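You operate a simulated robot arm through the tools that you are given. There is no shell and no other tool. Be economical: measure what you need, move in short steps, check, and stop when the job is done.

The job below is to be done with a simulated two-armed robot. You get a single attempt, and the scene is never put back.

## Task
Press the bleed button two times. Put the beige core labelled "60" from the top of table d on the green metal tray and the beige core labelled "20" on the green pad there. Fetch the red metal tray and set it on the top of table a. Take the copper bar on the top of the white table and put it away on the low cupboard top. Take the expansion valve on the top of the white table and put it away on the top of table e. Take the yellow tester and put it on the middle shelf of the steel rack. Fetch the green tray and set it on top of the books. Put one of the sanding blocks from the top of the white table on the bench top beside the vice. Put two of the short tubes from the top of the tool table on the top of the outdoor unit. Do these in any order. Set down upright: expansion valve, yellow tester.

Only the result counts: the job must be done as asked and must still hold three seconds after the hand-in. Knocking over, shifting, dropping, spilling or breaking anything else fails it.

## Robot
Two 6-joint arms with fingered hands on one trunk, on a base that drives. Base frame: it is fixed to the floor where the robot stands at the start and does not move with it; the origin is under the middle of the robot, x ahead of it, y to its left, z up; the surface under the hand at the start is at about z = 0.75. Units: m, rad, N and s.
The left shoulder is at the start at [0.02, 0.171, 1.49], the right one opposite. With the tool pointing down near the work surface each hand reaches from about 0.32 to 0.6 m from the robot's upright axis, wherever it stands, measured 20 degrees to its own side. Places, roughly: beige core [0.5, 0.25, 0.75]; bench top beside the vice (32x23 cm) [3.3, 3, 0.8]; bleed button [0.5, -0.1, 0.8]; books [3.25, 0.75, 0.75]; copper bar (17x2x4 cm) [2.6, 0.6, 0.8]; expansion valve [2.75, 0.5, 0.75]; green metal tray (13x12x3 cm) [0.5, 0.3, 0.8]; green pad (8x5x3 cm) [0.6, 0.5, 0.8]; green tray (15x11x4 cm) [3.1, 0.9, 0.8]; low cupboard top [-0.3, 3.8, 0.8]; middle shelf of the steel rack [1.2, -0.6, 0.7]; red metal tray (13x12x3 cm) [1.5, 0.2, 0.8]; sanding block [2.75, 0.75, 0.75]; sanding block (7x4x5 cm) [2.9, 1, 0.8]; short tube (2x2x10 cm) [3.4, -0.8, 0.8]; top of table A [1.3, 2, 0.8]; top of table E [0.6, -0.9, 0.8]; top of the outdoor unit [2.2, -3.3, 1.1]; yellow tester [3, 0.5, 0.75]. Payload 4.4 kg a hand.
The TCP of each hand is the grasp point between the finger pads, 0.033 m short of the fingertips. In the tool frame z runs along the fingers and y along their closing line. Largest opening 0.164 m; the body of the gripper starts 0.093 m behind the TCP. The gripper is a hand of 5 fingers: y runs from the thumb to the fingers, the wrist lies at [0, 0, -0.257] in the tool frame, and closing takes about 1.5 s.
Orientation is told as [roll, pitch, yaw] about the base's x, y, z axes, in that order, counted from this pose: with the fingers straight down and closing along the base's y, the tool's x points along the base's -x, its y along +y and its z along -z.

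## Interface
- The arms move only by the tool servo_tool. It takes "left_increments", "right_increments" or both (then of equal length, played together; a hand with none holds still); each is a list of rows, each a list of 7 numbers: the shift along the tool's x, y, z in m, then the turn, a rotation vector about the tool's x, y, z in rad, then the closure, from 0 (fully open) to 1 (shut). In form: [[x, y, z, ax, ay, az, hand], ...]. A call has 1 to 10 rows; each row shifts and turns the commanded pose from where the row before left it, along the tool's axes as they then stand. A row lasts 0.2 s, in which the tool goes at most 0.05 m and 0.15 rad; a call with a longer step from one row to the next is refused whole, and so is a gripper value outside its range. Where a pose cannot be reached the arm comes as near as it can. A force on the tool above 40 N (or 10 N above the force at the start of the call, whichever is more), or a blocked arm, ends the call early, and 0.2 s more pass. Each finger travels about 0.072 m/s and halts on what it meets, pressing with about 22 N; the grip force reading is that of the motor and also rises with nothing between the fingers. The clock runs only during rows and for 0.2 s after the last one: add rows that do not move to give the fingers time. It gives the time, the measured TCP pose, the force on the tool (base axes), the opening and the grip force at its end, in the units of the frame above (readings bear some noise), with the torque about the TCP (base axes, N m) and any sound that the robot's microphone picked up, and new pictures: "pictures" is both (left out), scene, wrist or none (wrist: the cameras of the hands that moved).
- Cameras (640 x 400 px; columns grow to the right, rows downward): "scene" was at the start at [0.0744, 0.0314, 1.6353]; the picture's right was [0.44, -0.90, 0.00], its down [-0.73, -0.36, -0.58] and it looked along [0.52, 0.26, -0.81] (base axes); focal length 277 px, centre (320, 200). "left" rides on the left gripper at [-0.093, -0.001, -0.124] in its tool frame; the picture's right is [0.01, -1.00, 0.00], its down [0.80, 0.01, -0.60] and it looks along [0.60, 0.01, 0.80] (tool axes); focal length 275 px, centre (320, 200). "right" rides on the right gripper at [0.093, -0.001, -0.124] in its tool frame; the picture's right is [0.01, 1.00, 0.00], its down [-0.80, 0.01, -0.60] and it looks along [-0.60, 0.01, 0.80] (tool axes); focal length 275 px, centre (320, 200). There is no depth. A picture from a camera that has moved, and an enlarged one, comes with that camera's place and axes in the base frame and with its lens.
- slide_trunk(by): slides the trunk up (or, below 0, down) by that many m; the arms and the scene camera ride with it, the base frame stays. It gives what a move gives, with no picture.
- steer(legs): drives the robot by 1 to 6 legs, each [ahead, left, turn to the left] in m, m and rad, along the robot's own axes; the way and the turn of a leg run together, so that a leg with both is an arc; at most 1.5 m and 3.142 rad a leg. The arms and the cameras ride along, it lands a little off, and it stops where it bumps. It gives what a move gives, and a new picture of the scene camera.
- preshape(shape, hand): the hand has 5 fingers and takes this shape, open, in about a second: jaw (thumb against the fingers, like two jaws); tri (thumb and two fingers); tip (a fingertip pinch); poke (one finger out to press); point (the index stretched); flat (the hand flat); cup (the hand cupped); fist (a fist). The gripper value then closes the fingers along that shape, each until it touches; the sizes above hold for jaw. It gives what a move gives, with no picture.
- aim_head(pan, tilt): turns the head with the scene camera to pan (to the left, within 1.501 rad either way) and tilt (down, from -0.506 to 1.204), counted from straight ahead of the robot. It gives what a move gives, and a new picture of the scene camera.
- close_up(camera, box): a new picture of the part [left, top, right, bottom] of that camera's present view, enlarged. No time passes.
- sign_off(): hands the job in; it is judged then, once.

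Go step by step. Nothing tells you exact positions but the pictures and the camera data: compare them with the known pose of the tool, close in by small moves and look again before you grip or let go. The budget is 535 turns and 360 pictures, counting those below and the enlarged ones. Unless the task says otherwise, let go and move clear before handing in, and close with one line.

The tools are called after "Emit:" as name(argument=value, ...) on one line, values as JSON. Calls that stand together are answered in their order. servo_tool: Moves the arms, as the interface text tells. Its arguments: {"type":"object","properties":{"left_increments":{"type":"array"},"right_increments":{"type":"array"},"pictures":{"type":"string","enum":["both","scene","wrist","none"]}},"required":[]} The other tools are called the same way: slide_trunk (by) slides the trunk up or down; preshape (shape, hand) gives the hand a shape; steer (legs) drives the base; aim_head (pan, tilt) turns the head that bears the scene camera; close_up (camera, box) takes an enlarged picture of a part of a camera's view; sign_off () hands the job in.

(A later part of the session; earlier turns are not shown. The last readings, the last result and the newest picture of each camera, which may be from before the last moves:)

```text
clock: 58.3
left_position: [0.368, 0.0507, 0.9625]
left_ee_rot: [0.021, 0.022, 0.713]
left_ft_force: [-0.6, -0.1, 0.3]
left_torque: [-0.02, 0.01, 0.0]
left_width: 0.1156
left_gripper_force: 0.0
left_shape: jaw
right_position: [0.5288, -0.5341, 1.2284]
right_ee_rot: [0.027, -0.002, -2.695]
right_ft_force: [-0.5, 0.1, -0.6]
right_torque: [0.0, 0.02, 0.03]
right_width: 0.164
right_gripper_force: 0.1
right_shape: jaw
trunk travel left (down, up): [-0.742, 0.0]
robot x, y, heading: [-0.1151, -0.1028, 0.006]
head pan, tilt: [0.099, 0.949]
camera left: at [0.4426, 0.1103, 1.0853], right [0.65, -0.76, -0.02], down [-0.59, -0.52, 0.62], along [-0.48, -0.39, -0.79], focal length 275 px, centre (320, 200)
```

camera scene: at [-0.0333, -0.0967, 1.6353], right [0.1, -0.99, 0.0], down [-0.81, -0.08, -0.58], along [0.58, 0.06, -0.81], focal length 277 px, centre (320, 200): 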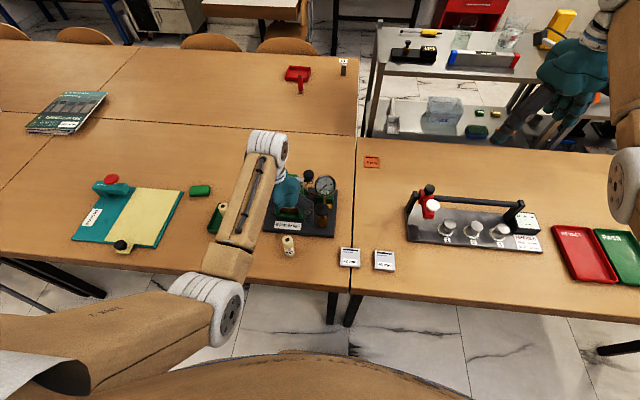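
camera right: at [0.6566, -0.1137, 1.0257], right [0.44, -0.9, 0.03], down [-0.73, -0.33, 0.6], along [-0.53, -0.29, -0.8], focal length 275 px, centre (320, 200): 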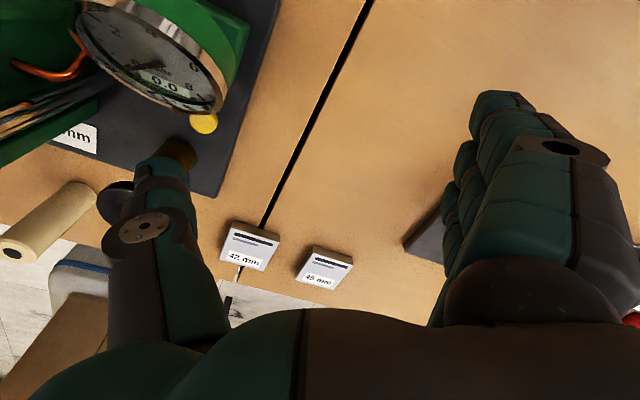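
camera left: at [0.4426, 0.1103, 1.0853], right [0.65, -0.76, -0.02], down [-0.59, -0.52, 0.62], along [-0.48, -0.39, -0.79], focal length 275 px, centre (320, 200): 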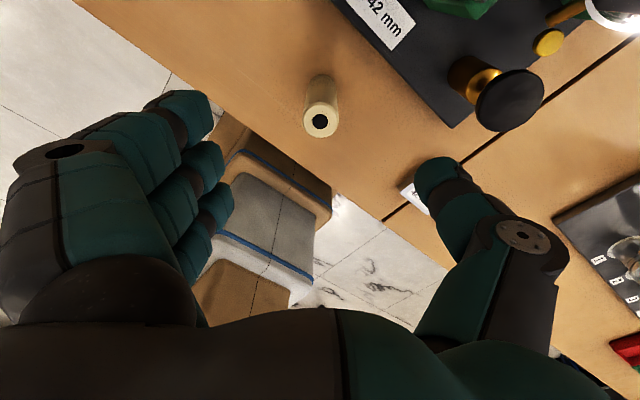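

Emit:
servo_tool(left_increments=[[0, 0, 0.03, 0, 0, 0, 0.3], [0, 0, 0.04, 0, 0, 0, 0.3], [0, 0, 0.04, 0, 0, 0, 0.3], [0, 0, 0.032, 0, 0, 0, 0.3]], pictures="both")

```text
clock: 59.3
left_position: [0.3671, 0.0503, 0.8197]
left_ee_rot: [0.017, 0.019, 0.713]
left_ft_force: [-0.2, -0.5, 1.0]
left_torque: [0.01, -0.01, -0.02]
left_width: 0.1157
left_gripper_force: 0.0
left_shape: jaw
right_position: [0.5284, -0.5331, 1.2286]
right_ee_rot: [0.026, -0.004, -2.696]
right_ft_force: [0.3, 0.3, -0.3]
right_torque: [0.01, 0.01, -0.02]
right_width: 0.1636
right_gripper_force: 0.0
right_shape: jaw
trunk travel left (down, up): [-0.742, 0.0]
robot x, y, heading: [-0.1169, -0.1003, 0.005]
head pan, tilt: [0.099, 0.949]
camera scene: at [-0.0324, -0.0959, 1.6353], right [0.1, -0.99, 0.0], down [-0.81, -0.08, -0.58], along [0.58, 0.06, -0.81], focal length 277 px, centre (320, 200)
camera left: at [0.4422, 0.1102, 0.942], right [0.64, -0.77, -0.02], down [-0.6, -0.52, 0.62], along [-0.48, -0.39, -0.79], focal length 275 px, centre (320, 200)
```

scene: 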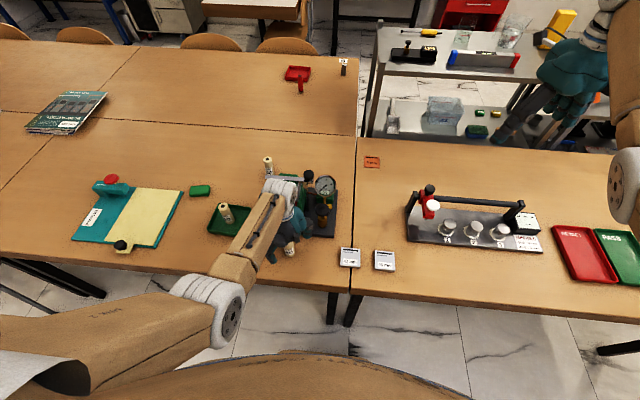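
left: 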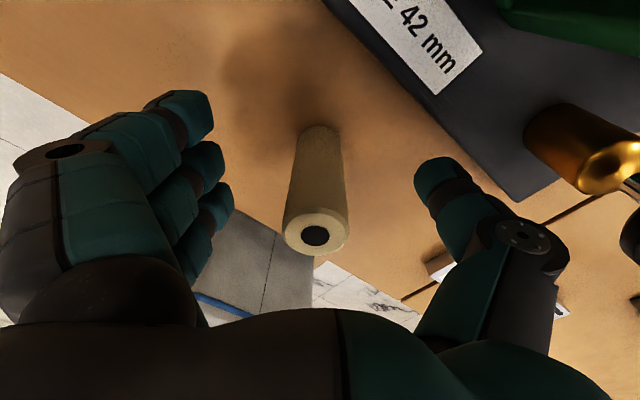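

Well placed. Close, then lift.

Emit:
servo_tool(left_increments=[[0, 0, 0, 0, 0, 0, 0.9], [0, 0, 0, 0, 0, 0, 0.9], [0, 0, 0, 0, 0, 0, 0.9], [0, 0, 0, 0, 0, 0, 0.9], [0, 0, 0, 0, 0, 0, 0.9], [0, 0, 0, 0, 0, 0, 0.9], [0, 0, 0, 0, 0, 0, 0.9]], pictures="wrist")

Emit:
servo_tool(left_increments=[[0, 0, -0.03, 0, 0, 0, 0.9], [0, 0, -0.04, 0, 0, 0, 0.9], [0, 0, -0.04, 0, 0, 0, 0.9], [0, 0, -0.04, 0, 0, 0, 0.9]], pictures="none")

```text
clock: 60.9
left_position: [0.3661, 0.0504, 0.8196]
left_ee_rot: [0.02, 0.021, 0.713]
left_ft_force: [-0.2, 0.3, 0.0]
left_torque: [0.0, -0.01, 0.02]
left_width: 0.0229
left_gripper_force: 22.2
left_shape: jaw
right_position: [0.5278, -0.5335, 1.2288]
right_ee_rot: [0.027, -0.004, -2.695]
right_ft_force: [-0.1, 0.1, -1.0]
right_torque: [0.0, 0.0, 0.01]
right_width: 0.1639
right_gripper_force: 0.0
right_shape: jaw
trunk travel left (down, up): [-0.742, 0.0]
robot x, y, heading: [-0.1146, -0.1, 0.003]
head pan, tilt: [0.099, 0.949]
camera left: at [0.4411, 0.11, 0.9417], right [0.64, -0.77, -0.02], down [-0.59, -0.52, 0.62], along [-0.48, -0.39, -0.79], focal length 275 px, centre (320, 200)
```

left: 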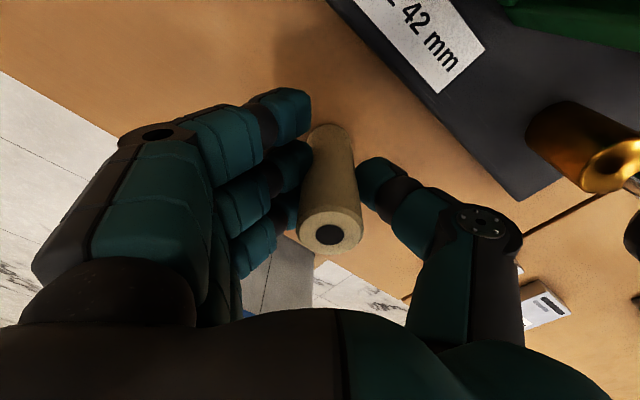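

```text
clock: 61.9
left_position: [0.368, 0.0521, 0.9724]
left_ee_rot: [0.021, 0.023, 0.712]
left_ft_force: [-0.6, 0.2, -1.6]
left_torque: [-0.03, -0.01, 0.0]
left_width: 0.0228
left_gripper_force: 21.2
left_shape: jaw
right_position: [0.5272, -0.5338, 1.2281]
right_ee_rot: [0.027, -0.003, -2.695]
right_ft_force: [0.3, 0.0, -0.8]
right_torque: [0.04, -0.02, 0.02]
right_width: 0.1637
right_gripper_force: 0.1
right_shape: jaw
trunk travel left (down, up): [-0.742, 0.0]
robot x, y, heading: [-0.1133, -0.1025, 0.005]
head pan, tilt: [0.099, 0.949]
```

Now driving so the held core comes near the green pad.

Emit:
steer(legs=[[0.1, 0.39, 0]])

Emit:
servo_tool(left_increments=[[-0.04, 0.03, 0, 0, 0, 0.13, 0.9], [-0.04, 0.03, 0, 0, 0, 0.13, 0.9], [0, 0, 0, 0, 0, 0.13, 0.9], [0, 0, 0, 0, 0, 0.13, 0.9], [0, 0, 0, 0, 0, 0.13, 0.9]], pictures="wrist")

```text
clock: 64.4
left_position: [0.4678, 0.4466, 0.971]
left_ee_rot: [0.019, 0.023, 0.717]
left_ft_force: [-0.3, -0.1, -0.6]
left_torque: [-0.04, 0.05, -0.02]
left_width: 0.0231
left_gripper_force: 22.7
left_shape: jaw
right_position: [0.6281, -0.1385, 1.2295]
right_ee_rot: [0.027, -0.005, -2.689]
right_ft_force: [0.7, 0.0, -0.2]
right_torque: [-0.01, -0.07, 0.02]
right_width: 0.164
right_gripper_force: 0.1
right_shape: jaw
trunk travel left (down, up): [-0.742, 0.0]
robot x, y, heading: [-0.0175, 0.2875, 0.011]
head pan, tilt: [0.099, 0.949]
camera scene: at [0.0656, 0.2973, 1.6353], right [0.11, -0.99, 0.0], down [-0.81, -0.09, -0.58], along [0.58, 0.06, -0.81], focal length 277 px, centre (320, 200)
```

scene: 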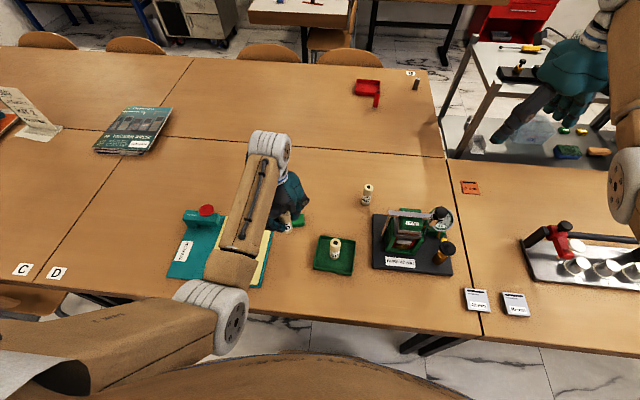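

```text
clock: 65.6
left_position: [0.4929, 0.5435, 0.9712]
left_ee_rot: [0.003, 0.031, 0.066]
left_ft_force: [0.5, 0.3, -0.1]
left_torque: [0.02, -0.01, -0.01]
left_width: 0.0227
left_gripper_force: 22.4
left_shape: jaw
right_position: [0.6277, -0.1385, 1.228]
right_ee_rot: [0.026, -0.003, -2.692]
right_ft_force: [0.6, -0.1, -0.2]
right_torque: [0.02, -0.04, -0.01]
right_width: 0.1639
right_gripper_force: 0.2
right_shape: jaw
trunk travel left (down, up): [-0.742, 0.0]
robot x, y, heading: [-0.015, 0.2888, 0.008]
head pan, tilt: [0.099, 0.949]
camera left: at [0.5903, 0.5476, 1.0935], right [0.05, -1.0, 0.0], down [-0.78, -0.04, 0.62], along [-0.62, -0.03, -0.78], focal length 275 px, centre (320, 200)
```

left: 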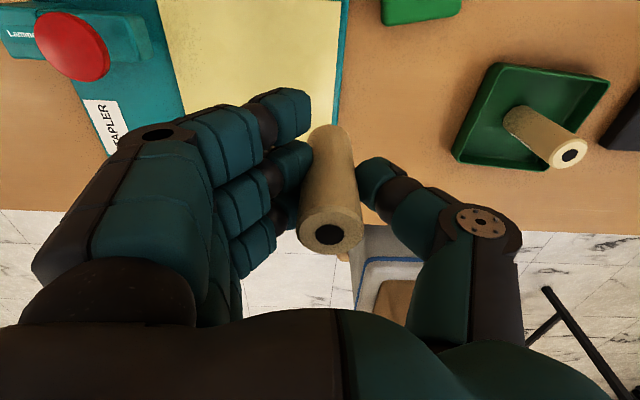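

Emit:
servo_tool(left_increments=[[-0.024, -0.035, 0, 0, 0, 0.03, 0.9], [-0.025, -0.035, 0, 0, 0, 0.03, 0.9], [-0.025, -0.034, 0, 0, 0, 0, 0.9]], pictures="both")

```text
clock: 66.4
left_position: [0.5771, 0.4413, 0.9653]
left_ee_rot: [0.004, 0.033, 0.007]
left_ft_force: [-1.2, -0.5, -2.1]
left_torque: [0.08, 0.01, 0.0]
left_width: 0.0229
left_gripper_force: 21.8
left_shape: jaw
right_position: [0.6296, -0.1396, 1.2283]
right_ee_rot: [0.026, -0.004, -2.691]
right_ft_force: [0.1, 0.5, -1.0]
right_torque: [0.04, -0.01, 0.01]
right_width: 0.1637
right_gripper_force: 0.2
right_shape: jaw
trunk travel left (down, up): [-0.742, 0.0]
robot x, y, heading: [-0.016, 0.2888, 0.009]
head pan, tilt: [0.099, 0.949]
camera scene: at [0.0669, 0.295, 1.6352], right [0.11, -0.99, 0.0], down [-0.81, -0.09, -0.58], along [0.58, 0.06, -0.81], focal length 277 px, centre (320, 200)
camera left: at [0.6742, 0.4406, 1.0871], right [-0.01, -1.0, 0.0], down [-0.78, 0.0, 0.62], along [-0.62, 0.01, -0.78], focal length 275 px, centre (320, 200)
```

scene: 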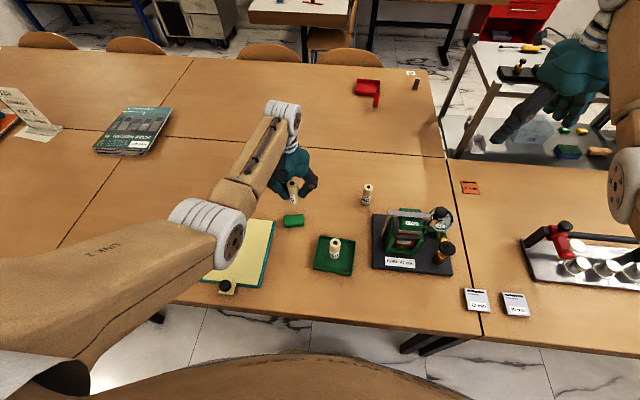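
left: 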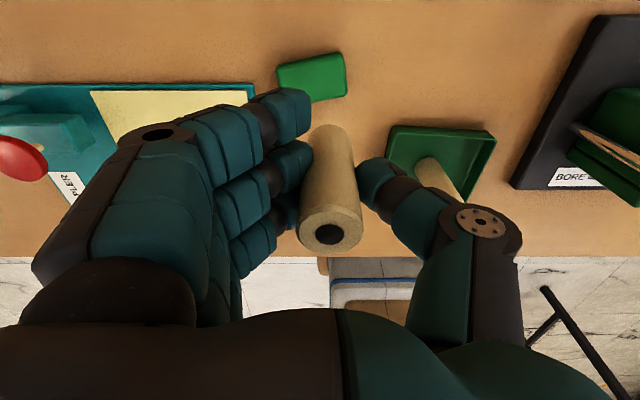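

Emit:
servo_tool(left_increments=[[-0.008, 0.005, 0.03, 0, 0, 0, 0.9], [0, 0, 0.03, 0, 0, 0, 0.9], [0, 0, 0.02, 0, 0, 0, 0.9]], pictures="both")

Emit:
close_up(camera="scene", box=[250, 160, 350, 260])

```text
clock: 67.2
left_position: [0.5774, 0.4465, 0.8865]
left_ee_rot: [0.003, 0.029, 0.006]
left_ft_force: [0.7, -0.2, -0.6]
left_torque: [0.04, 0.06, 0.02]
left_width: 0.023
left_gripper_force: 22.5
left_shape: jaw
right_position: [0.6296, -0.1389, 1.2297]
right_ee_rot: [0.027, -0.005, -2.693]
right_ft_force: [-0.5, -0.1, -0.8]
right_torque: [0.0, 0.02, 0.01]
right_width: 0.164
right_gripper_force: 0.0
right_shape: jaw
trunk travel left (down, up): [-0.742, 0.0]
robot x, y, heading: [-0.0153, 0.2912, 0.003]
head pan, tilt: [0.099, 0.949]
camera scene: at [0.0658, 0.2968, 1.6353], right [0.11, -0.99, 0.0], down [-0.81, -0.09, -0.58], along [0.58, 0.06, -0.81], focal length 277 px, centre (320, 200)
camera left: at [0.6755, 0.4455, 1.0081], right [-0.01, -1.0, 0.0], down [-0.78, 0.0, 0.62], along [-0.62, 0.0, -0.78], focal length 275 px, centre (320, 200)
```

scene: 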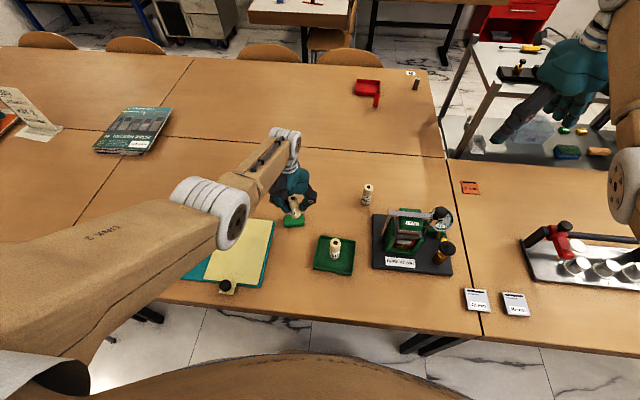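
left: 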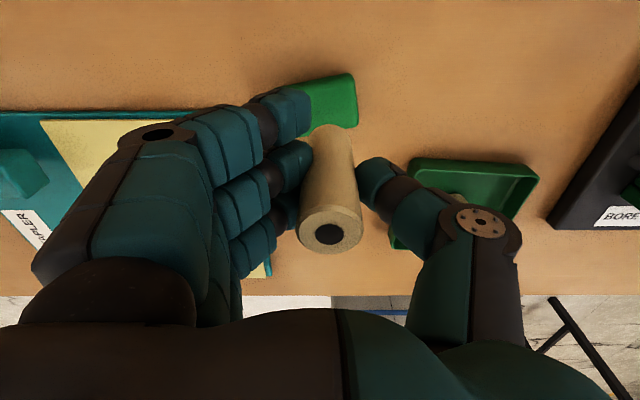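

```text
4.00 times, centred on (300, 210) of scene
camera zoom: at [0.0658, 0.2968, 1.6353], right [0.11, -0.99, 0.0], down [-0.81, -0.09, -0.58], along [0.58, 0.06, -0.81], focal length 1107 px, centre (400, 160)
```

zoom: 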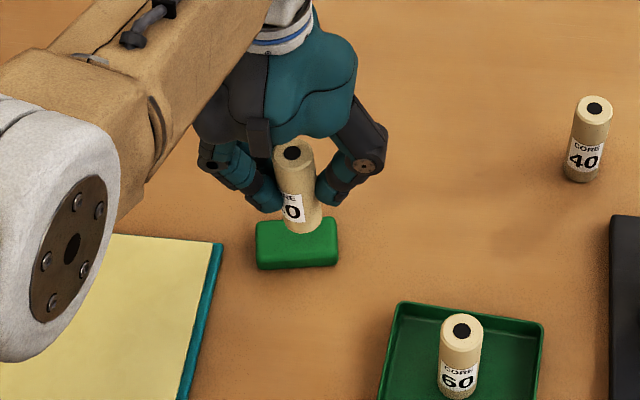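

Emit:
servo_tool(left_increments=[[-0.004, 0.005, 0.015, 0, 0, 0, 0.9], [0, 0, 0.01, 0, 0, 0, 0.9]], pictures="wrist")

Emit:
close_up(camera="scene", box=[260, 180, 320, 240])

```text
clock: 67.8
left_position: [0.5764, 0.4553, 0.867]
left_ee_rot: [0.0, 0.028, 0.006]
left_ft_force: [-0.8, 0.0, -0.3]
left_torque: [-0.02, -0.04, -0.01]
left_width: 0.0231
left_gripper_force: 22.3
left_shape: jaw
left hand out of reach, approached as far as the arm can: row 2
right_position: [0.6276, -0.1374, 1.2286]
right_ee_rot: [0.025, -0.003, -2.69]
right_ft_force: [0.6, 0.0, 0.5]
right_torque: [0.0, -0.04, 0.02]
right_width: 0.1637
right_gripper_force: 0.1
right_shape: jaw
trunk travel left (down, up): [-0.742, 0.0]
robot x, y, heading: [-0.0145, 0.2915, 0.014]
head pan, tilt: [0.099, 0.949]
camera left: at [0.6736, 0.4555, 0.9888], right [-0.01, -1.0, 0.0], down [-0.78, 0.01, 0.62], along [-0.62, 0.0, -0.78], focal length 275 px, centre (320, 200)
```

left: 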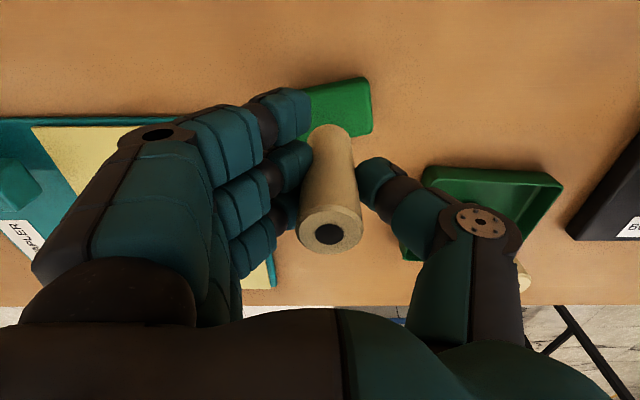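

```text
6.67 times, centred on (290, 210) of scene
camera zoom: at [0.0645, 0.2974, 1.6353], right [0.11, -0.99, 0.0], down [-0.81, -0.09, -0.58], along [0.58, 0.06, -0.81], focal length 1845 px, centre (520, 133)
```

zoom: 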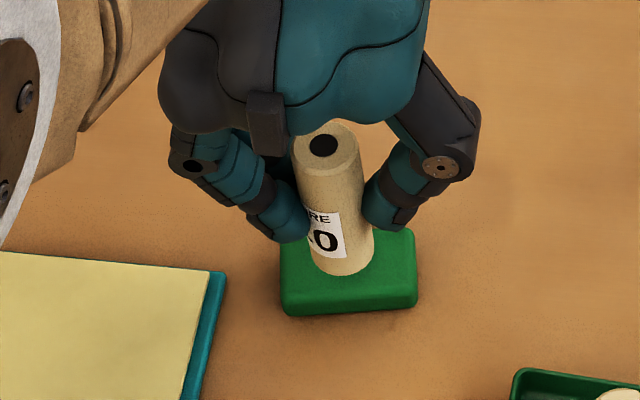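

The arm is at its outer limit, so I'll nudge the base forward 1.2 cm and 0.5 cm right to centre the core on the pad.

Emit:
steer(legs=[[0.014, -0.004, 0]])

Emit:
close_up(camera="scene", box=[260, 180, 320, 240])

```text
clock: 68.5
left_position: [0.5905, 0.4527, 0.8672]
left_ee_rot: [-0.001, 0.03, 0.008]
left_ft_force: [0.0, -0.4, -0.3]
left_torque: [-0.01, -0.05, -0.01]
left_width: 0.0229
left_gripper_force: 21.7
left_shape: jaw
right_position: [0.641, -0.1423, 1.2283]
right_ee_rot: [0.026, -0.002, -2.69]
right_ft_force: [-0.4, -0.3, 0.3]
right_torque: [0.01, -0.03, 0.01]
right_width: 0.1642
right_gripper_force: 0.1
right_shape: jaw
trunk travel left (down, up): [-0.742, 0.0]
robot x, y, heading: [-0.0042, 0.2847, 0.009]
head pan, tilt: [0.099, 0.949]
camera scene: at [0.0781, 0.2931, 1.6354], right [0.11, -0.99, 0.0], down [-0.81, -0.09, -0.58], along [0.58, 0.06, -0.81], focal length 277 px, centre (320, 200)
```

scene: 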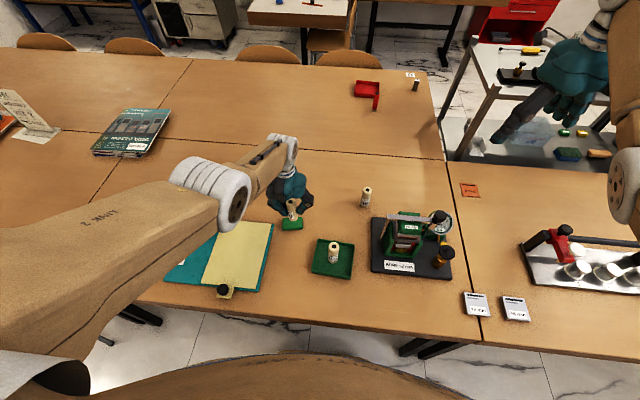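

```text
6.67 times, centred on (290, 210) of scene
camera zoom: at [0.0781, 0.2931, 1.6354], right [0.11, -0.99, 0.0], down [-0.81, -0.09, -0.58], along [0.58, 0.06, -0.81], focal length 1845 px, centre (520, 133)
```

zoom: 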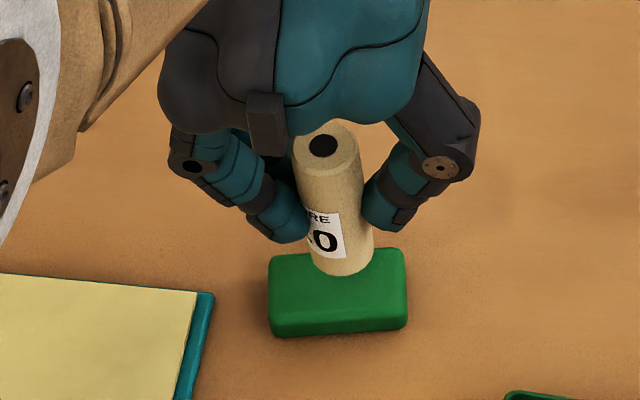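

Good alignment now. Lowering until contact.

Emit:
servo_tool(left_increments=[[0, 0, 0.008, 0, 0, 0, 0.9], [0, 0, 0.004, 0, 0, 0, 0.9]], pictures="none")

Emit:
servo_tool(left_increments=[[0, 0, 0.003, 0, 0, 0, 0.9]], pictures="none")

```text
clock: 69.1
left_position: [0.5871, 0.4544, 0.8573]
left_ee_rot: [0.001, 0.028, 0.007]
left_ft_force: [0.1, -0.3, 0.2]
left_torque: [0.03, -0.03, 0.02]
left_width: 0.0228
left_gripper_force: 22.0
left_shape: jaw
left hand out of reach, approached as far as the arm can: row 1
right_position: [0.6448, -0.1421, 1.2287]
right_ee_rot: [0.026, -0.006, -2.692]
right_ft_force: [-0.3, 0.4, -0.5]
right_torque: [0.02, 0.03, 0.0]
right_width: 0.1641
right_gripper_force: 0.1
right_shape: jaw
trunk travel left (down, up): [-0.742, 0.0]
robot x, y, heading: [-0.005, 0.2838, 0.013]
head pan, tilt: [0.099, 0.949]
```

```text
clock: 69.5
left_position: [0.5855, 0.4571, 0.8579]
left_ee_rot: [0.001, 0.029, 0.006]
left_ft_force: [0.3, -0.7, 0.2]
left_torque: [0.01, 0.0, 0.03]
left_width: 0.023
left_gripper_force: 21.6
left_shape: jaw
left hand out of reach, approached as far as the arm can: row 1
right_position: [0.6423, -0.1423, 1.2287]
right_ee_rot: [0.027, -0.004, -2.693]
right_ft_force: [-0.6, 0.6, 0.7]
right_torque: [0.01, 0.06, 0.04]
right_width: 0.1641
right_gripper_force: 0.0
right_shape: jaw
trunk travel left (down, up): [-0.742, 0.0]
robot x, y, heading: [-0.0019, 0.2879, 0.004]
head pan, tilt: [0.099, 0.949]
```

Use the trunk to lower the last millimetres.

Emit:
slide_trunk(by=-0.006)

Emit:
close_up(camera="scene", box=[260, 180, 320, 240])

```text
clock: 70.1
left_position: [0.5846, 0.4568, 0.85]
left_ee_rot: [0.003, 0.029, 0.008]
left_ft_force: [0.0, 0.4, 0.0]
left_torque: [0.01, -0.02, 0.0]
left_width: 0.0228
left_gripper_force: 22.0
left_shape: jaw
right_position: [0.6434, -0.1424, 1.2236]
right_ee_rot: [0.027, -0.006, -2.693]
right_ft_force: [-0.6, 0.2, 0.0]
right_torque: [0.0, 0.02, 0.01]
right_width: 0.1639
right_gripper_force: 0.0
right_shape: jaw
trunk travel left (down, up): [-0.736, 0.006]
robot x, y, heading: [-0.0026, 0.286, 0.011]
head pan, tilt: [0.099, 0.949]
```

```text
6.67 times, centred on (290, 210) of scene
camera zoom: at [0.0798, 0.2927, 1.6292], right [0.11, -0.99, 0.0], down [-0.81, -0.09, -0.58], along [0.58, 0.06, -0.81], focal length 1845 px, centre (520, 133)
```

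zoom: 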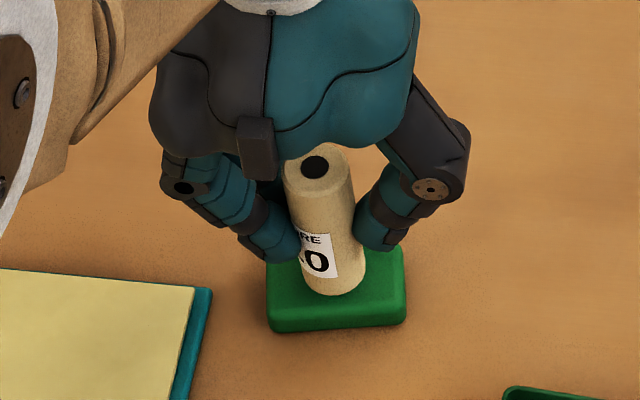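

Emit:
slide_trunk(by=-0.003)

```text
clock: 70.6
left_position: [0.586, 0.4562, 0.8468]
left_ee_rot: [0.002, 0.031, 0.008]
left_ft_force: [-0.6, 0.3, -0.8]
left_torque: [0.01, 0.01, -0.02]
left_width: 0.0231
left_gripper_force: 22.2
left_shape: jaw
right_position: [0.6416, -0.1438, 1.2208]
right_ee_rot: [0.026, -0.005, -2.691]
right_ft_force: [-0.5, -1.5, 0.3]
right_torque: [0.0, 0.01, 0.0]
right_width: 0.1639
right_gripper_force: 0.0
right_shape: jaw
trunk travel left (down, up): [-0.733, 0.009]
robot x, y, heading: [-0.001, 0.2838, 0.003]
head pan, tilt: [0.099, 0.949]
```

Emit:
slide_trunk(by=-0.003)

```text
clock: 71.1
left_position: [0.5839, 0.4561, 0.8451]
left_ee_rot: [0.001, 0.03, 0.005]
left_ft_force: [-0.6, -0.1, -1.0]
left_torque: [0.03, -0.01, 0.0]
left_width: 0.0229
left_gripper_force: 22.0
left_shape: jaw
right_position: [0.6432, -0.1431, 1.2171]
right_ee_rot: [0.026, -0.004, -2.691]
right_ft_force: [-0.4, -0.3, 0.0]
right_torque: [-0.01, 0.02, 0.02]
right_width: 0.164
right_gripper_force: 0.1
right_shape: jaw
trunk travel left (down, up): [-0.73, 0.012]
robot x, y, heading: [-0.0007, 0.2842, 0.011]
head pan, tilt: [0.099, 0.949]
```

Emit:
slide_trunk(by=-0.003)

Emit:
close_up(camera="scene", box=[270, 190, 310, 230])

```text
clock: 71.7
left_position: [0.5844, 0.4558, 0.8423]
left_ee_rot: [0.002, 0.03, 0.005]
left_ft_force: [-0.2, -0.2, 1.0]
left_torque: [-0.01, 0.02, 0.0]
left_width: 0.0231
left_gripper_force: 21.2
left_shape: jaw
right_position: [0.6419, -0.142, 1.2135]
right_ee_rot: [0.025, -0.004, -2.69]
right_ft_force: [-0.1, 0.1, 0.2]
right_torque: [-0.02, -0.04, 0.01]
right_width: 0.1638
right_gripper_force: 0.1
right_shape: jaw
trunk travel left (down, up): [-0.727, 0.015]
robot x, y, heading: [-0.0018, 0.2865, 0.01]
head pan, tilt: [0.099, 0.949]
```

```text
10.00 times, centred on (290, 210) of scene
camera zoom: at [0.0793, 0.2927, 1.6203], right [0.11, -0.99, 0.0], down [-0.81, -0.09, -0.58], along [0.58, 0.06, -0.81], focal length 2768 px, centre (620, 100)
```

zoom: 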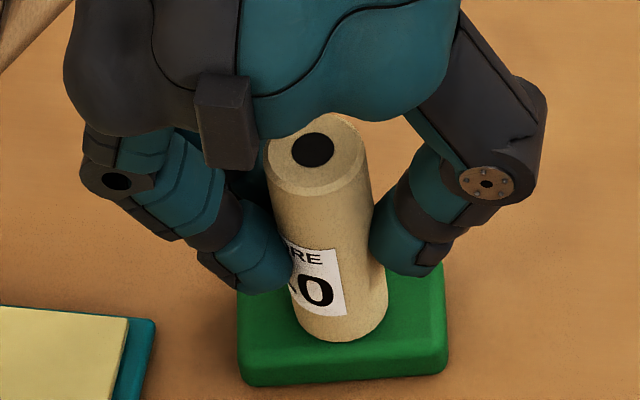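

Emit:
slide_trunk(by=-0.003)

```text
clock: 72.2
left_position: [0.5856, 0.4552, 0.8404]
left_ee_rot: [0.001, 0.025, 0.006]
left_ft_force: [-3.7, -0.2, 16.7]
left_torque: [-0.02, 0.02, 0.03]
left_width: 0.0233
left_gripper_force: 22.0
left_shape: jaw
right_position: [0.6409, -0.1427, 1.2125]
right_ee_rot: [0.028, -0.005, -2.69]
right_ft_force: [-0.5, 0.2, -0.6]
right_torque: [-0.03, 0.0, 0.01]
right_width: 0.1639
right_gripper_force: 0.1
right_shape: jaw
trunk travel left (down, up): [-0.724, 0.018]
robot x, y, heading: [-0.0001, 0.2867, 0.006]
head pan, tilt: [0.099, 0.949]
```

Firm contact. Back off 1 mm and release.

Emit:
slide_trunk(by=0.001)

Emit:
servo_tool(left_increments=[[0, 0, 0, 0, 0, 0, 0.8], [0, 0, 0, 0, 0, 0, 0.7], [0, 0, 0, 0, 0, 0, 0.6], [0, 0, 0, 0, 0, 0, 0.5], [0, 0, 0, 0, 0, 0, 0.4], [0, 0, 0, 0, 0, 0, 0.4]], pictures="wrist")

```text
clock: 72.7
left_position: [0.5844, 0.4552, 0.8401]
left_ee_rot: [0.003, 0.027, 0.005]
left_ft_force: [0.9, -0.2, 13.8]
left_torque: [0.02, -0.03, 0.02]
left_width: 0.0236
left_gripper_force: 21.9
left_shape: jaw
right_position: [0.6411, -0.1439, 1.2125]
right_ee_rot: [0.026, -0.003, -2.692]
right_ft_force: [-0.6, 0.4, -0.4]
right_torque: [0.01, -0.03, 0.03]
right_width: 0.1638
right_gripper_force: 0.1
right_shape: jaw
trunk travel left (down, up): [-0.725, 0.017]
robot x, y, heading: [-0.0021, 0.2865, 0.008]
head pan, tilt: [0.099, 0.949]
```

```text
clock: 74.1
left_position: [0.5845, 0.457, 0.8402]
left_ee_rot: [0.0, 0.028, 0.007]
left_ft_force: [0.8, 0.1, 0.1]
left_torque: [0.03, -0.01, -0.01]
left_width: 0.0975
left_gripper_force: 0.2
left_shape: jaw
right_position: [0.643, -0.1417, 1.212]
right_ee_rot: [0.025, -0.005, -2.692]
right_ft_force: [0.4, -0.6, 0.4]
right_torque: [0.03, 0.0, -0.02]
right_width: 0.1641
right_gripper_force: 0.1
right_shape: jaw
trunk travel left (down, up): [-0.725, 0.017]
robot x, y, heading: [-0.0003, 0.285, 0.011]
head pan, tilt: [0.099, 0.949]
camera left: at [0.6823, 0.4557, 0.9608], right [-0.01, -1.0, 0.0], down [-0.78, 0.0, 0.62], along [-0.62, 0.0, -0.78], focal length 275 px, centre (320, 200)
```

left: 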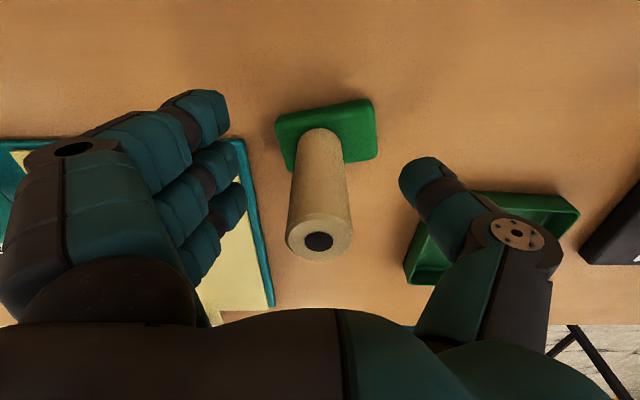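

Core 20 stands on the pad. Raise clear and survey the surroundings.

Emit:
servo_tool(left_increments=[[0, 0, -0.02, 0, 0, 0, 0.3], [0, 0, -0.04, 0, 0, 0, 0.2], [0, 0, -0.04, 0, 0, 0, 0.1], [0, 0, -0.04, 0, 0, 0, 0], [0, 0, -0.04, 0, 0, 0, 0]], pictures="none")

Emit:
aim_head(pan=0, tilt=0.45)

Emit:
aim_head(pan=-1.2, tilt=0.5)

Emit:
aim_head(pan=1.2, tilt=0.5)

```text
clock: 75.3
left_position: [0.593, 0.4579, 1.0192]
left_ee_rot: [0.001, 0.029, 0.008]
left_ft_force: [-0.5, 0.6, -0.2]
left_torque: [-0.03, -0.01, -0.02]
left_width: 0.1642
left_gripper_force: 0.0
left_shape: jaw
right_position: [0.6426, -0.1427, 1.2117]
right_ee_rot: [0.026, -0.004, -2.691]
right_ft_force: [0.4, -1.0, -0.4]
right_torque: [0.0, 0.0, 0.0]
right_width: 0.164
right_gripper_force: 0.0
right_shape: jaw
trunk travel left (down, up): [-0.725, 0.017]
robot x, y, heading: [-0.0023, 0.2839, 0.013]
head pan, tilt: [0.099, 0.949]
```

```text
clock: 76.2
left_position: [0.5924, 0.4585, 1.0192]
left_ee_rot: [0.003, 0.028, 0.006]
left_ft_force: [0.2, 0.4, -0.7]
left_torque: [-0.03, -0.03, 0.04]
left_width: 0.1643
left_gripper_force: 0.1
left_shape: jaw
right_position: [0.6426, -0.1434, 1.212]
right_ee_rot: [0.025, -0.005, -2.691]
right_ft_force: [-0.8, 0.5, -0.2]
right_torque: [-0.01, -0.02, -0.01]
right_width: 0.1644
right_gripper_force: 0.0
right_shape: jaw
trunk travel left (down, up): [-0.725, 0.017]
robot x, y, heading: [-0.0012, 0.2841, 0.009]
head pan, tilt: [0.0, 0.45]
camera scene: at [0.0993, 0.2857, 1.6601], right [0.01, -1.0, 0.0], down [-0.44, 0.0, -0.9], along [0.9, 0.01, -0.44], focal length 277 px, centre (320, 200)
```

scene: 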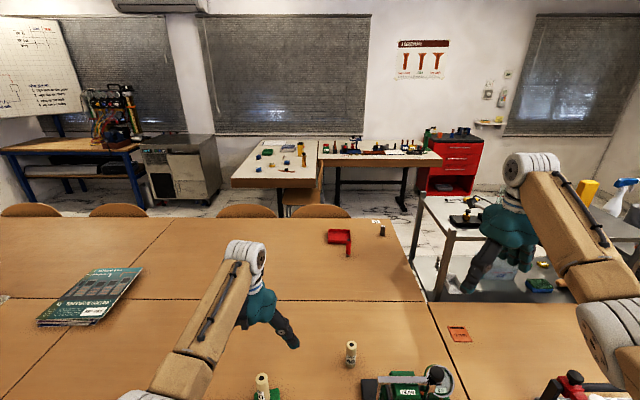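

```text
clock: 77.6
left_position: [0.594, 0.4581, 1.0183]
left_ee_rot: [0.002, 0.029, 0.008]
left_ft_force: [-1.0, 0.8, 0.3]
left_torque: [-0.01, 0.03, 0.0]
left_width: 0.1639
left_gripper_force: 0.0
left_shape: jaw
right_position: [0.6421, -0.1432, 1.2128]
right_ee_rot: [0.026, -0.005, -2.691]
right_ft_force: [0.3, 0.0, -0.1]
right_torque: [-0.01, 0.0, 0.01]
right_width: 0.1637
right_gripper_force: 0.0
right_shape: jaw
trunk travel left (down, up): [-0.725, 0.017]
robot x, y, heading: [-0.0034, 0.2834, 0.014]
head pan, tilt: [-1.201, 0.499]
camera scene: at [0.0412, 0.2004, 1.6558], right [-0.93, -0.37, 0.0], down [-0.18, 0.44, -0.88], along [0.33, -0.82, -0.48], focal length 277 px, centre (320, 200)
```

scene: 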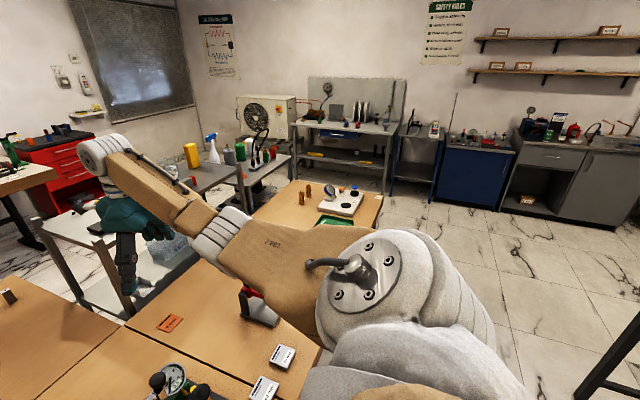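

```text
clock: 79.8
left_position: [0.593, 0.4581, 1.0201]
left_ee_rot: [0.001, 0.029, 0.008]
left_ft_force: [0.5, 0.4, -0.2]
left_torque: [0.01, 0.05, 0.01]
left_width: 0.1638
left_gripper_force: 0.0
left_shape: jaw
right_position: [0.6427, -0.1425, 1.2119]
right_ee_rot: [0.026, -0.006, -2.692]
right_ft_force: [-0.4, -0.6, -0.5]
right_torque: [-0.04, 0.01, -0.02]
right_width: 0.164
right_gripper_force: 0.0
right_shape: jaw
trunk travel left (down, up): [-0.725, 0.017]
robot x, y, heading: [-0.0041, 0.2862, 0.009]
head pan, tilt: [1.201, 0.499]
camera scene: at [0.0395, 0.37, 1.6558], right [0.94, -0.35, 0.0], down [-0.17, -0.45, -0.88], along [0.31, 0.82, -0.48], focal length 277 px, centre (320, 200)
```

scene: 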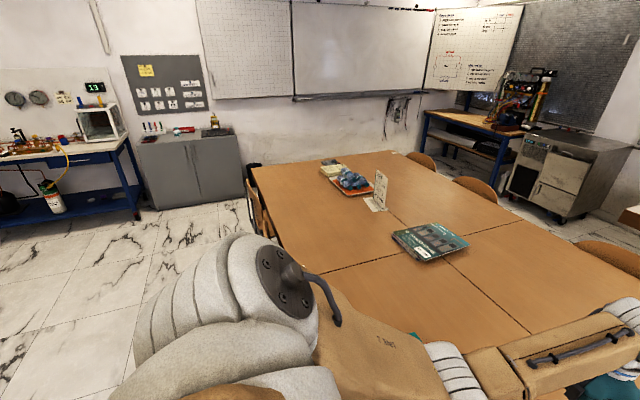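

Good overview. I'll zoom into the far white table and tool table and look at the rack area.

Emit:
aim_head(pan=-0.1, tilt=0.3)

Emit:
close_up(camera="scene", box=[180, 160, 480, 280])

Emit:
aim_head(pan=-0.75, tilt=0.45)

```text
clock: 81.3
left_position: [0.5911, 0.4581, 1.0191]
left_ee_rot: [0.001, 0.029, 0.007]
left_ft_force: [-1.0, -0.5, -0.1]
left_torque: [0.01, 0.01, 0.01]
left_width: 0.1638
left_gripper_force: 0.0
left_shape: jaw
right_position: [0.6435, -0.1419, 1.2118]
right_ee_rot: [0.027, -0.005, -2.691]
right_ft_force: [0.2, 0.1, 0.8]
right_torque: [0.01, 0.01, -0.02]
right_width: 0.1638
right_gripper_force: 0.2
right_shape: jaw
trunk travel left (down, up): [-0.725, 0.017]
robot x, y, heading: [0.002, 0.2876, 0.012]
head pan, tilt: [-0.099, 0.3]
camera scene: at [0.1004, 0.2766, 1.6741], right [-0.09, -1.0, 0.0], down [-0.3, 0.03, -0.96], along [0.95, -0.08, -0.3], focal length 277 px, centre (320, 200)
```

scene: 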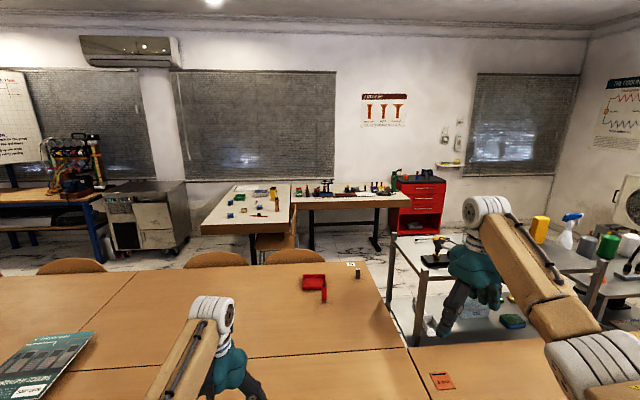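

```text
2.13 times, centred on (330, 220) of scene
camera zoom: at [0.1004, 0.2766, 1.6741], right [-0.09, -1.0, 0.0], down [-0.3, 0.03, -0.96], along [0.95, -0.08, -0.3], focal length 590 px, centre (299, 157)
```

zoom: 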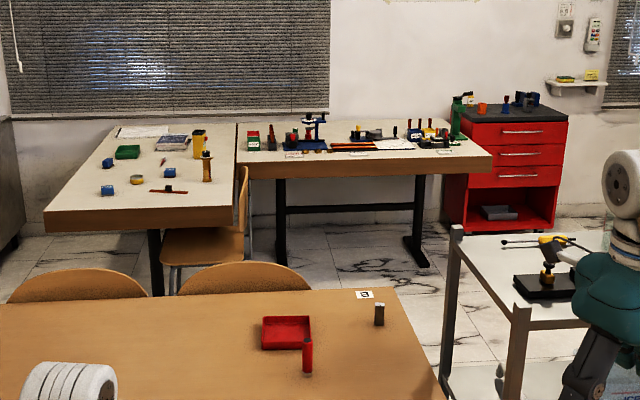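

```text
clock: 82.3
left_position: [0.5929, 0.458, 1.0201]
left_ee_rot: [0.002, 0.031, 0.007]
left_ft_force: [0.6, -0.9, -0.3]
left_torque: [0.02, -0.03, -0.01]
left_width: 0.1639
left_gripper_force: 0.1
left_shape: jaw
right_position: [0.6421, -0.143, 1.2114]
right_ee_rot: [0.025, -0.005, -2.691]
right_ft_force: [-0.4, -0.2, 0.0]
right_torque: [0.01, -0.03, -0.02]
right_width: 0.164
right_gripper_force: 0.1
right_shape: jaw
trunk travel left (down, up): [-0.725, 0.017]
robot x, y, heading: [-0.0009, 0.2855, 0.01]
head pan, tilt: [-0.75, 0.45]
camera scene: at [0.0753, 0.2229, 1.6602], right [-0.67, -0.74, 0.0], down [-0.32, 0.29, -0.9], along [0.66, -0.61, -0.44], focal length 277 px, centre (320, 200)
```

scene: 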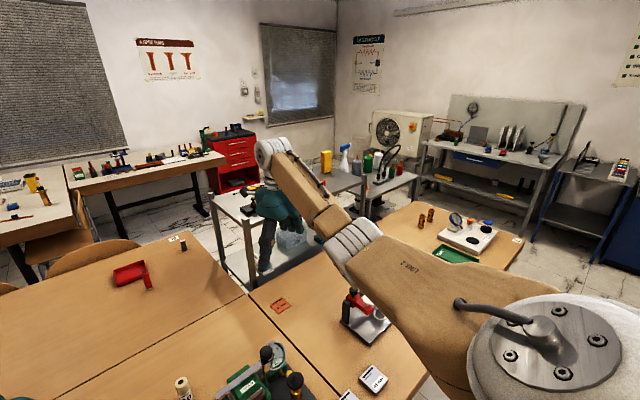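

The layout is clear enough. First I back away from the table and drive right along the near side, with the head looking forward-right.

Emit:
slide_trunk(by=0.017)

Emit:
steer(legs=[[-0.36, 0, 0], [0, -1.2, 0], [0, -1.2, 0]])

```text
clock: 83.0
left_position: [0.5903, 0.4568, 1.0359]
left_ee_rot: [0.002, 0.03, 0.007]
left_ft_force: [0.2, -0.6, 0.1]
left_torque: [0.0, 0.0, -0.02]
left_width: 0.164
left_gripper_force: 0.0
left_shape: jaw
right_position: [0.6428, -0.1428, 1.2297]
right_ee_rot: [0.026, -0.006, -2.691]
right_ft_force: [0.4, -0.2, 0.5]
right_torque: [-0.05, 0.06, 0.0]
right_width: 0.1641
right_gripper_force: 0.1
right_shape: jaw
trunk travel left (down, up): [-0.742, 0.0]
robot x, y, heading: [-0.001, 0.289, 0.006]
head pan, tilt: [-0.75, 0.45]
```

```text
clock: 96.8
left_position: [0.3205, -1.9551, 1.036]
left_ee_rot: [0.002, 0.029, 0.046]
left_ft_force: [0.8, 0.0, 0.2]
left_torque: [-0.01, -0.02, 0.02]
left_width: 0.1638
left_gripper_force: 0.1
left_shape: jaw
right_position: [0.3965, -2.5517, 1.229]
right_ee_rot: [0.026, -0.003, -2.65]
right_ft_force: [-0.4, -0.2, 0.7]
right_torque: [0.01, 0.01, -0.01]
right_width: 0.164
right_gripper_force: 0.1
right_shape: jaw
trunk travel left (down, up): [-0.742, 0.0]
robot x, y, heading: [-0.2635, -2.1503, 0.055]
head pan, tilt: [-0.75, 0.45]
camera scene: at [-0.1852, -2.2097, 1.6772], right [-0.64, -0.77, 0.0], down [-0.33, 0.28, -0.9], along [0.69, -0.58, -0.44], focal length 277 px, centre (320, 200)
```

scene: 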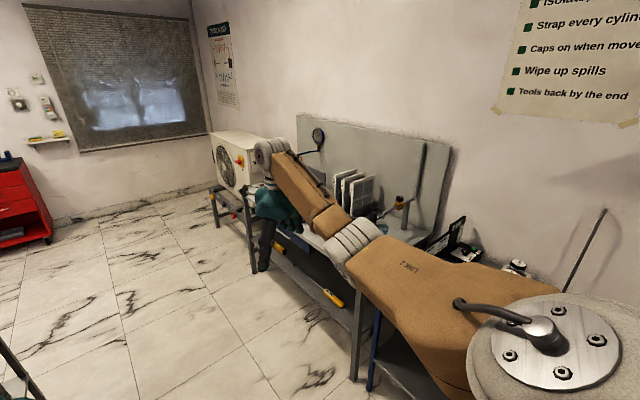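

Emit:
aim_head(pan=0.35, tilt=0.5)

```text
clock: 98.1
left_position: [0.3205, -1.9556, 1.0362]
left_ee_rot: [0.002, 0.029, 0.048]
left_ft_force: [0.3, -0.5, -0.5]
left_torque: [0.0, 0.03, 0.0]
left_width: 0.1638
left_gripper_force: 0.1
left_shape: jaw
right_position: [0.3971, -2.5508, 1.2292]
right_ee_rot: [0.024, -0.006, -2.651]
right_ft_force: [0.1, 0.0, 0.1]
right_torque: [0.02, -0.04, 0.01]
right_width: 0.1639
right_gripper_force: 0.1
right_shape: jaw
trunk travel left (down, up): [-0.742, 0.0]
robot x, y, heading: [-0.264, -2.1502, 0.049]
head pan, tilt: [0.351, 0.499]
camera scene: at [-0.1718, -2.1147, 1.6728], right [0.39, -0.92, 0.0], down [-0.44, -0.19, -0.88], along [0.81, 0.34, -0.48], focal length 277 px, centre (320, 200)
```

scene: 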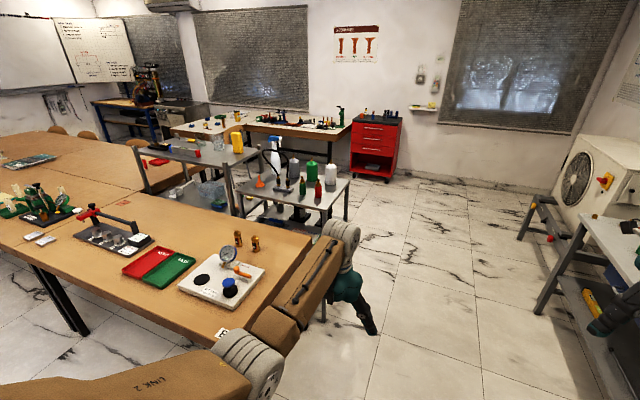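

The corridor is open. Driving ahead toward the tool table's right end.

Emit:
steer(legs=[[1.45, 0, -0.05], [1.3, 0.2, 0]])

```text
clock: 111.6
left_position: [3.0857, -1.6274, 1.0363]
left_ee_rot: [0.001, 0.029, 0.038]
left_ft_force: [0.1, 0.7, 0.7]
left_torque: [0.01, -0.02, 0.03]
left_width: 0.1639
left_gripper_force: 0.1
left_shape: jaw
right_position: [3.1578, -2.2222, 1.2285]
right_ee_rot: [0.027, -0.005, -2.657]
right_ft_force: [-0.7, -0.2, -0.5]
right_torque: [0.03, 0.02, -0.04]
right_width: 0.1642
right_gripper_force: 0.0
right_shape: jaw
trunk travel left (down, up): [-0.742, 0.0]
robot x, y, heading: [2.5005, -1.8156, 0.045]
head pan, tilt: [0.351, 0.499]
camera scene: at [2.5932, -1.7819, 1.6728], right [0.38, -0.92, 0.0], down [-0.44, -0.18, -0.88], along [0.81, 0.34, -0.48], focal length 277 px, centre (320, 200)
```

scene: 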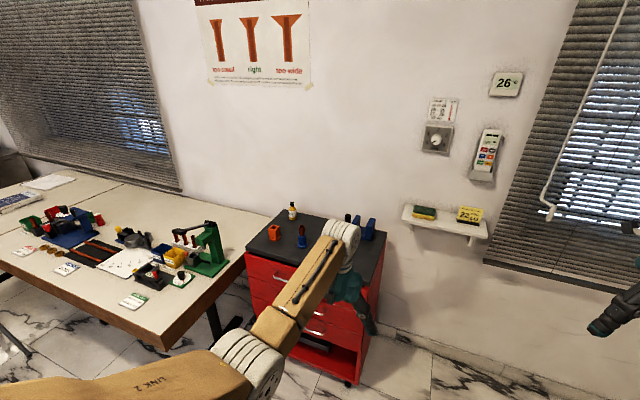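

Zoom on the tool table to find the short tubes.

Emit:
close_up(camera="scene", box=[90, 200, 250, 320])

```text
3.33 times, centred on (170, 260) of scene
camera zoom: at [2.5932, -1.7819, 1.6728], right [0.38, -0.92, 0.0], down [-0.44, -0.18, -0.88], along [0.81, 0.34, -0.48], focal length 923 px, centre (820, 0)
```

zoom: 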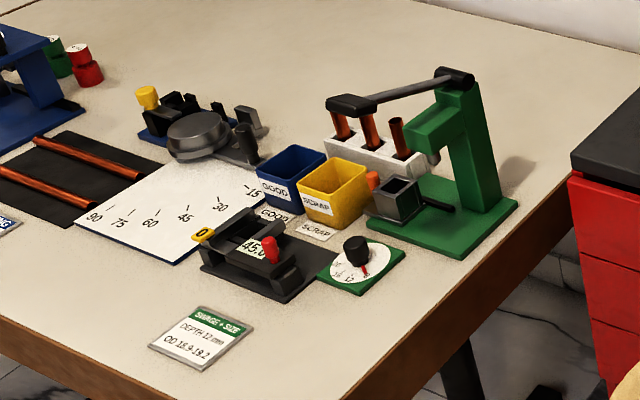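

The tubes stand in a white block at about (3.36, -0.70…-0.79), beside a green lever press. I'll check how the "tri" shape looks for picking a single tube.

Emit:
preshape(shape="tri", hand="left")

Emit:
preshape(shape="tip", hand="right")

Emit:
servo_tool(left_increments=[[0, 0, 0, 0, 0, 0, 0.5], [0, 0, 0, 0, 0, 0, 0.7], [0, 0, 0, 0, 0, 0, 0.7], [0, 0, 0, 0, 0, 0, 0.7], [0, 0, 0, 0, 0, 0, 0.7]], right_increments=[[0, 0, 0, 0, 0, 0, 0.5], [0, 0, 0, 0, 0, 0, 0.7], [0, 0, 0, 0, 0, 0, 0.7], [0, 0, 0, 0, 0, 0, 0.7], [0, 0, 0, 0, 0, 0, 0.7]], pictures="wrist")

```text
clock: 112.5
left_position: [3.0863, -1.6275, 1.0354]
left_ee_rot: [0.002, 0.031, 0.039]
left_ft_force: [0.0, 0.7, 0.1]
left_torque: [-0.01, 0.0, 0.0]
left_width: 0.1641
left_gripper_force: 0.1
left_shape: tri
right_position: [3.1576, -2.2236, 1.2293]
right_ee_rot: [0.026, -0.006, -2.659]
right_ft_force: [0.2, -0.1, -0.3]
right_torque: [-0.01, 0.02, -0.04]
right_width: 0.1639
right_gripper_force: 0.1
right_shape: jaw
trunk travel left (down, up): [-0.742, 0.0]
robot x, y, heading: [2.5002, -1.8187, 0.039]
head pan, tilt: [0.351, 0.499]
```

```text
clock: 113.4
left_position: [3.0861, -1.6281, 1.0368]
left_ee_rot: [0.001, 0.029, 0.037]
left_ft_force: [-0.7, -0.2, -0.3]
left_torque: [0.0, -0.02, -0.02]
left_width: 0.1637
left_gripper_force: 0.2
left_shape: tri
right_position: [3.1576, -2.2232, 1.2294]
right_ee_rot: [0.027, -0.006, -2.658]
right_ft_force: [-0.1, -0.4, -0.2]
right_torque: [-0.02, 0.04, 0.02]
right_width: 0.1642
right_gripper_force: 0.1
right_shape: tip
trunk travel left (down, up): [-0.742, 0.0]
robot x, y, heading: [2.5012, -1.8142, 0.042]
head pan, tilt: [0.351, 0.499]
```

```text
clock: 114.6
left_position: [3.0855, -1.6277, 1.036]
left_ee_rot: [0.002, 0.031, 0.038]
left_ft_force: [0.6, 0.5, 0.0]
left_torque: [0.01, -0.02, 0.0]
left_width: 0.0498
left_gripper_force: 0.1
left_shape: tri
right_position: [3.1576, -2.2226, 1.2283]
right_ee_rot: [0.025, -0.006, -2.657]
right_ft_force: [0.3, 1.0, -0.5]
right_torque: [-0.01, 0.0, 0.03]
right_width: 0.0498
right_gripper_force: 0.1
right_shape: tip
trunk travel left (down, up): [-0.742, 0.0]
robot x, y, heading: [2.5014, -1.8178, 0.04]
head pan, tilt: [0.351, 0.499]
camera right: at [3.2388, -2.1758, 1.3513], right [0.48, -0.88, 0.03], down [-0.71, -0.37, 0.6], along [-0.52, -0.31, -0.8], focal length 275 px, centre (320, 200)
camera left: at [3.1833, -1.6239, 1.1578], right [0.03, -1.0, 0.0], down [-0.78, -0.02, 0.62], along [-0.62, -0.02, -0.78], focal length 275 px, centre (320, 200)
```

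right: 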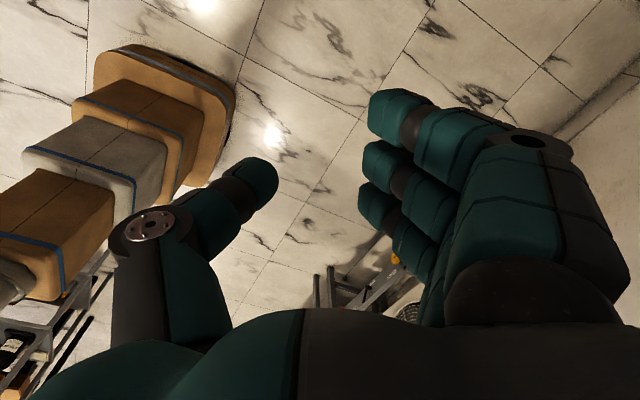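
left: 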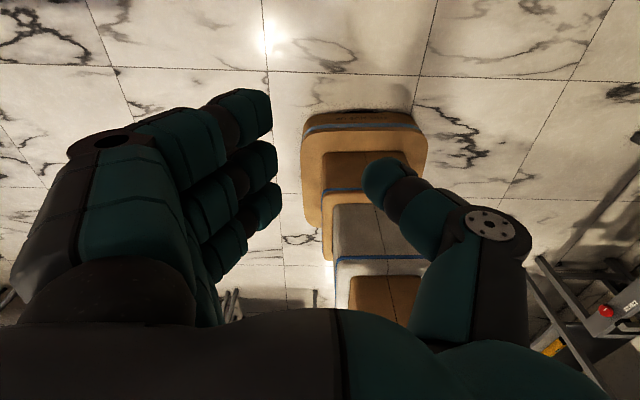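

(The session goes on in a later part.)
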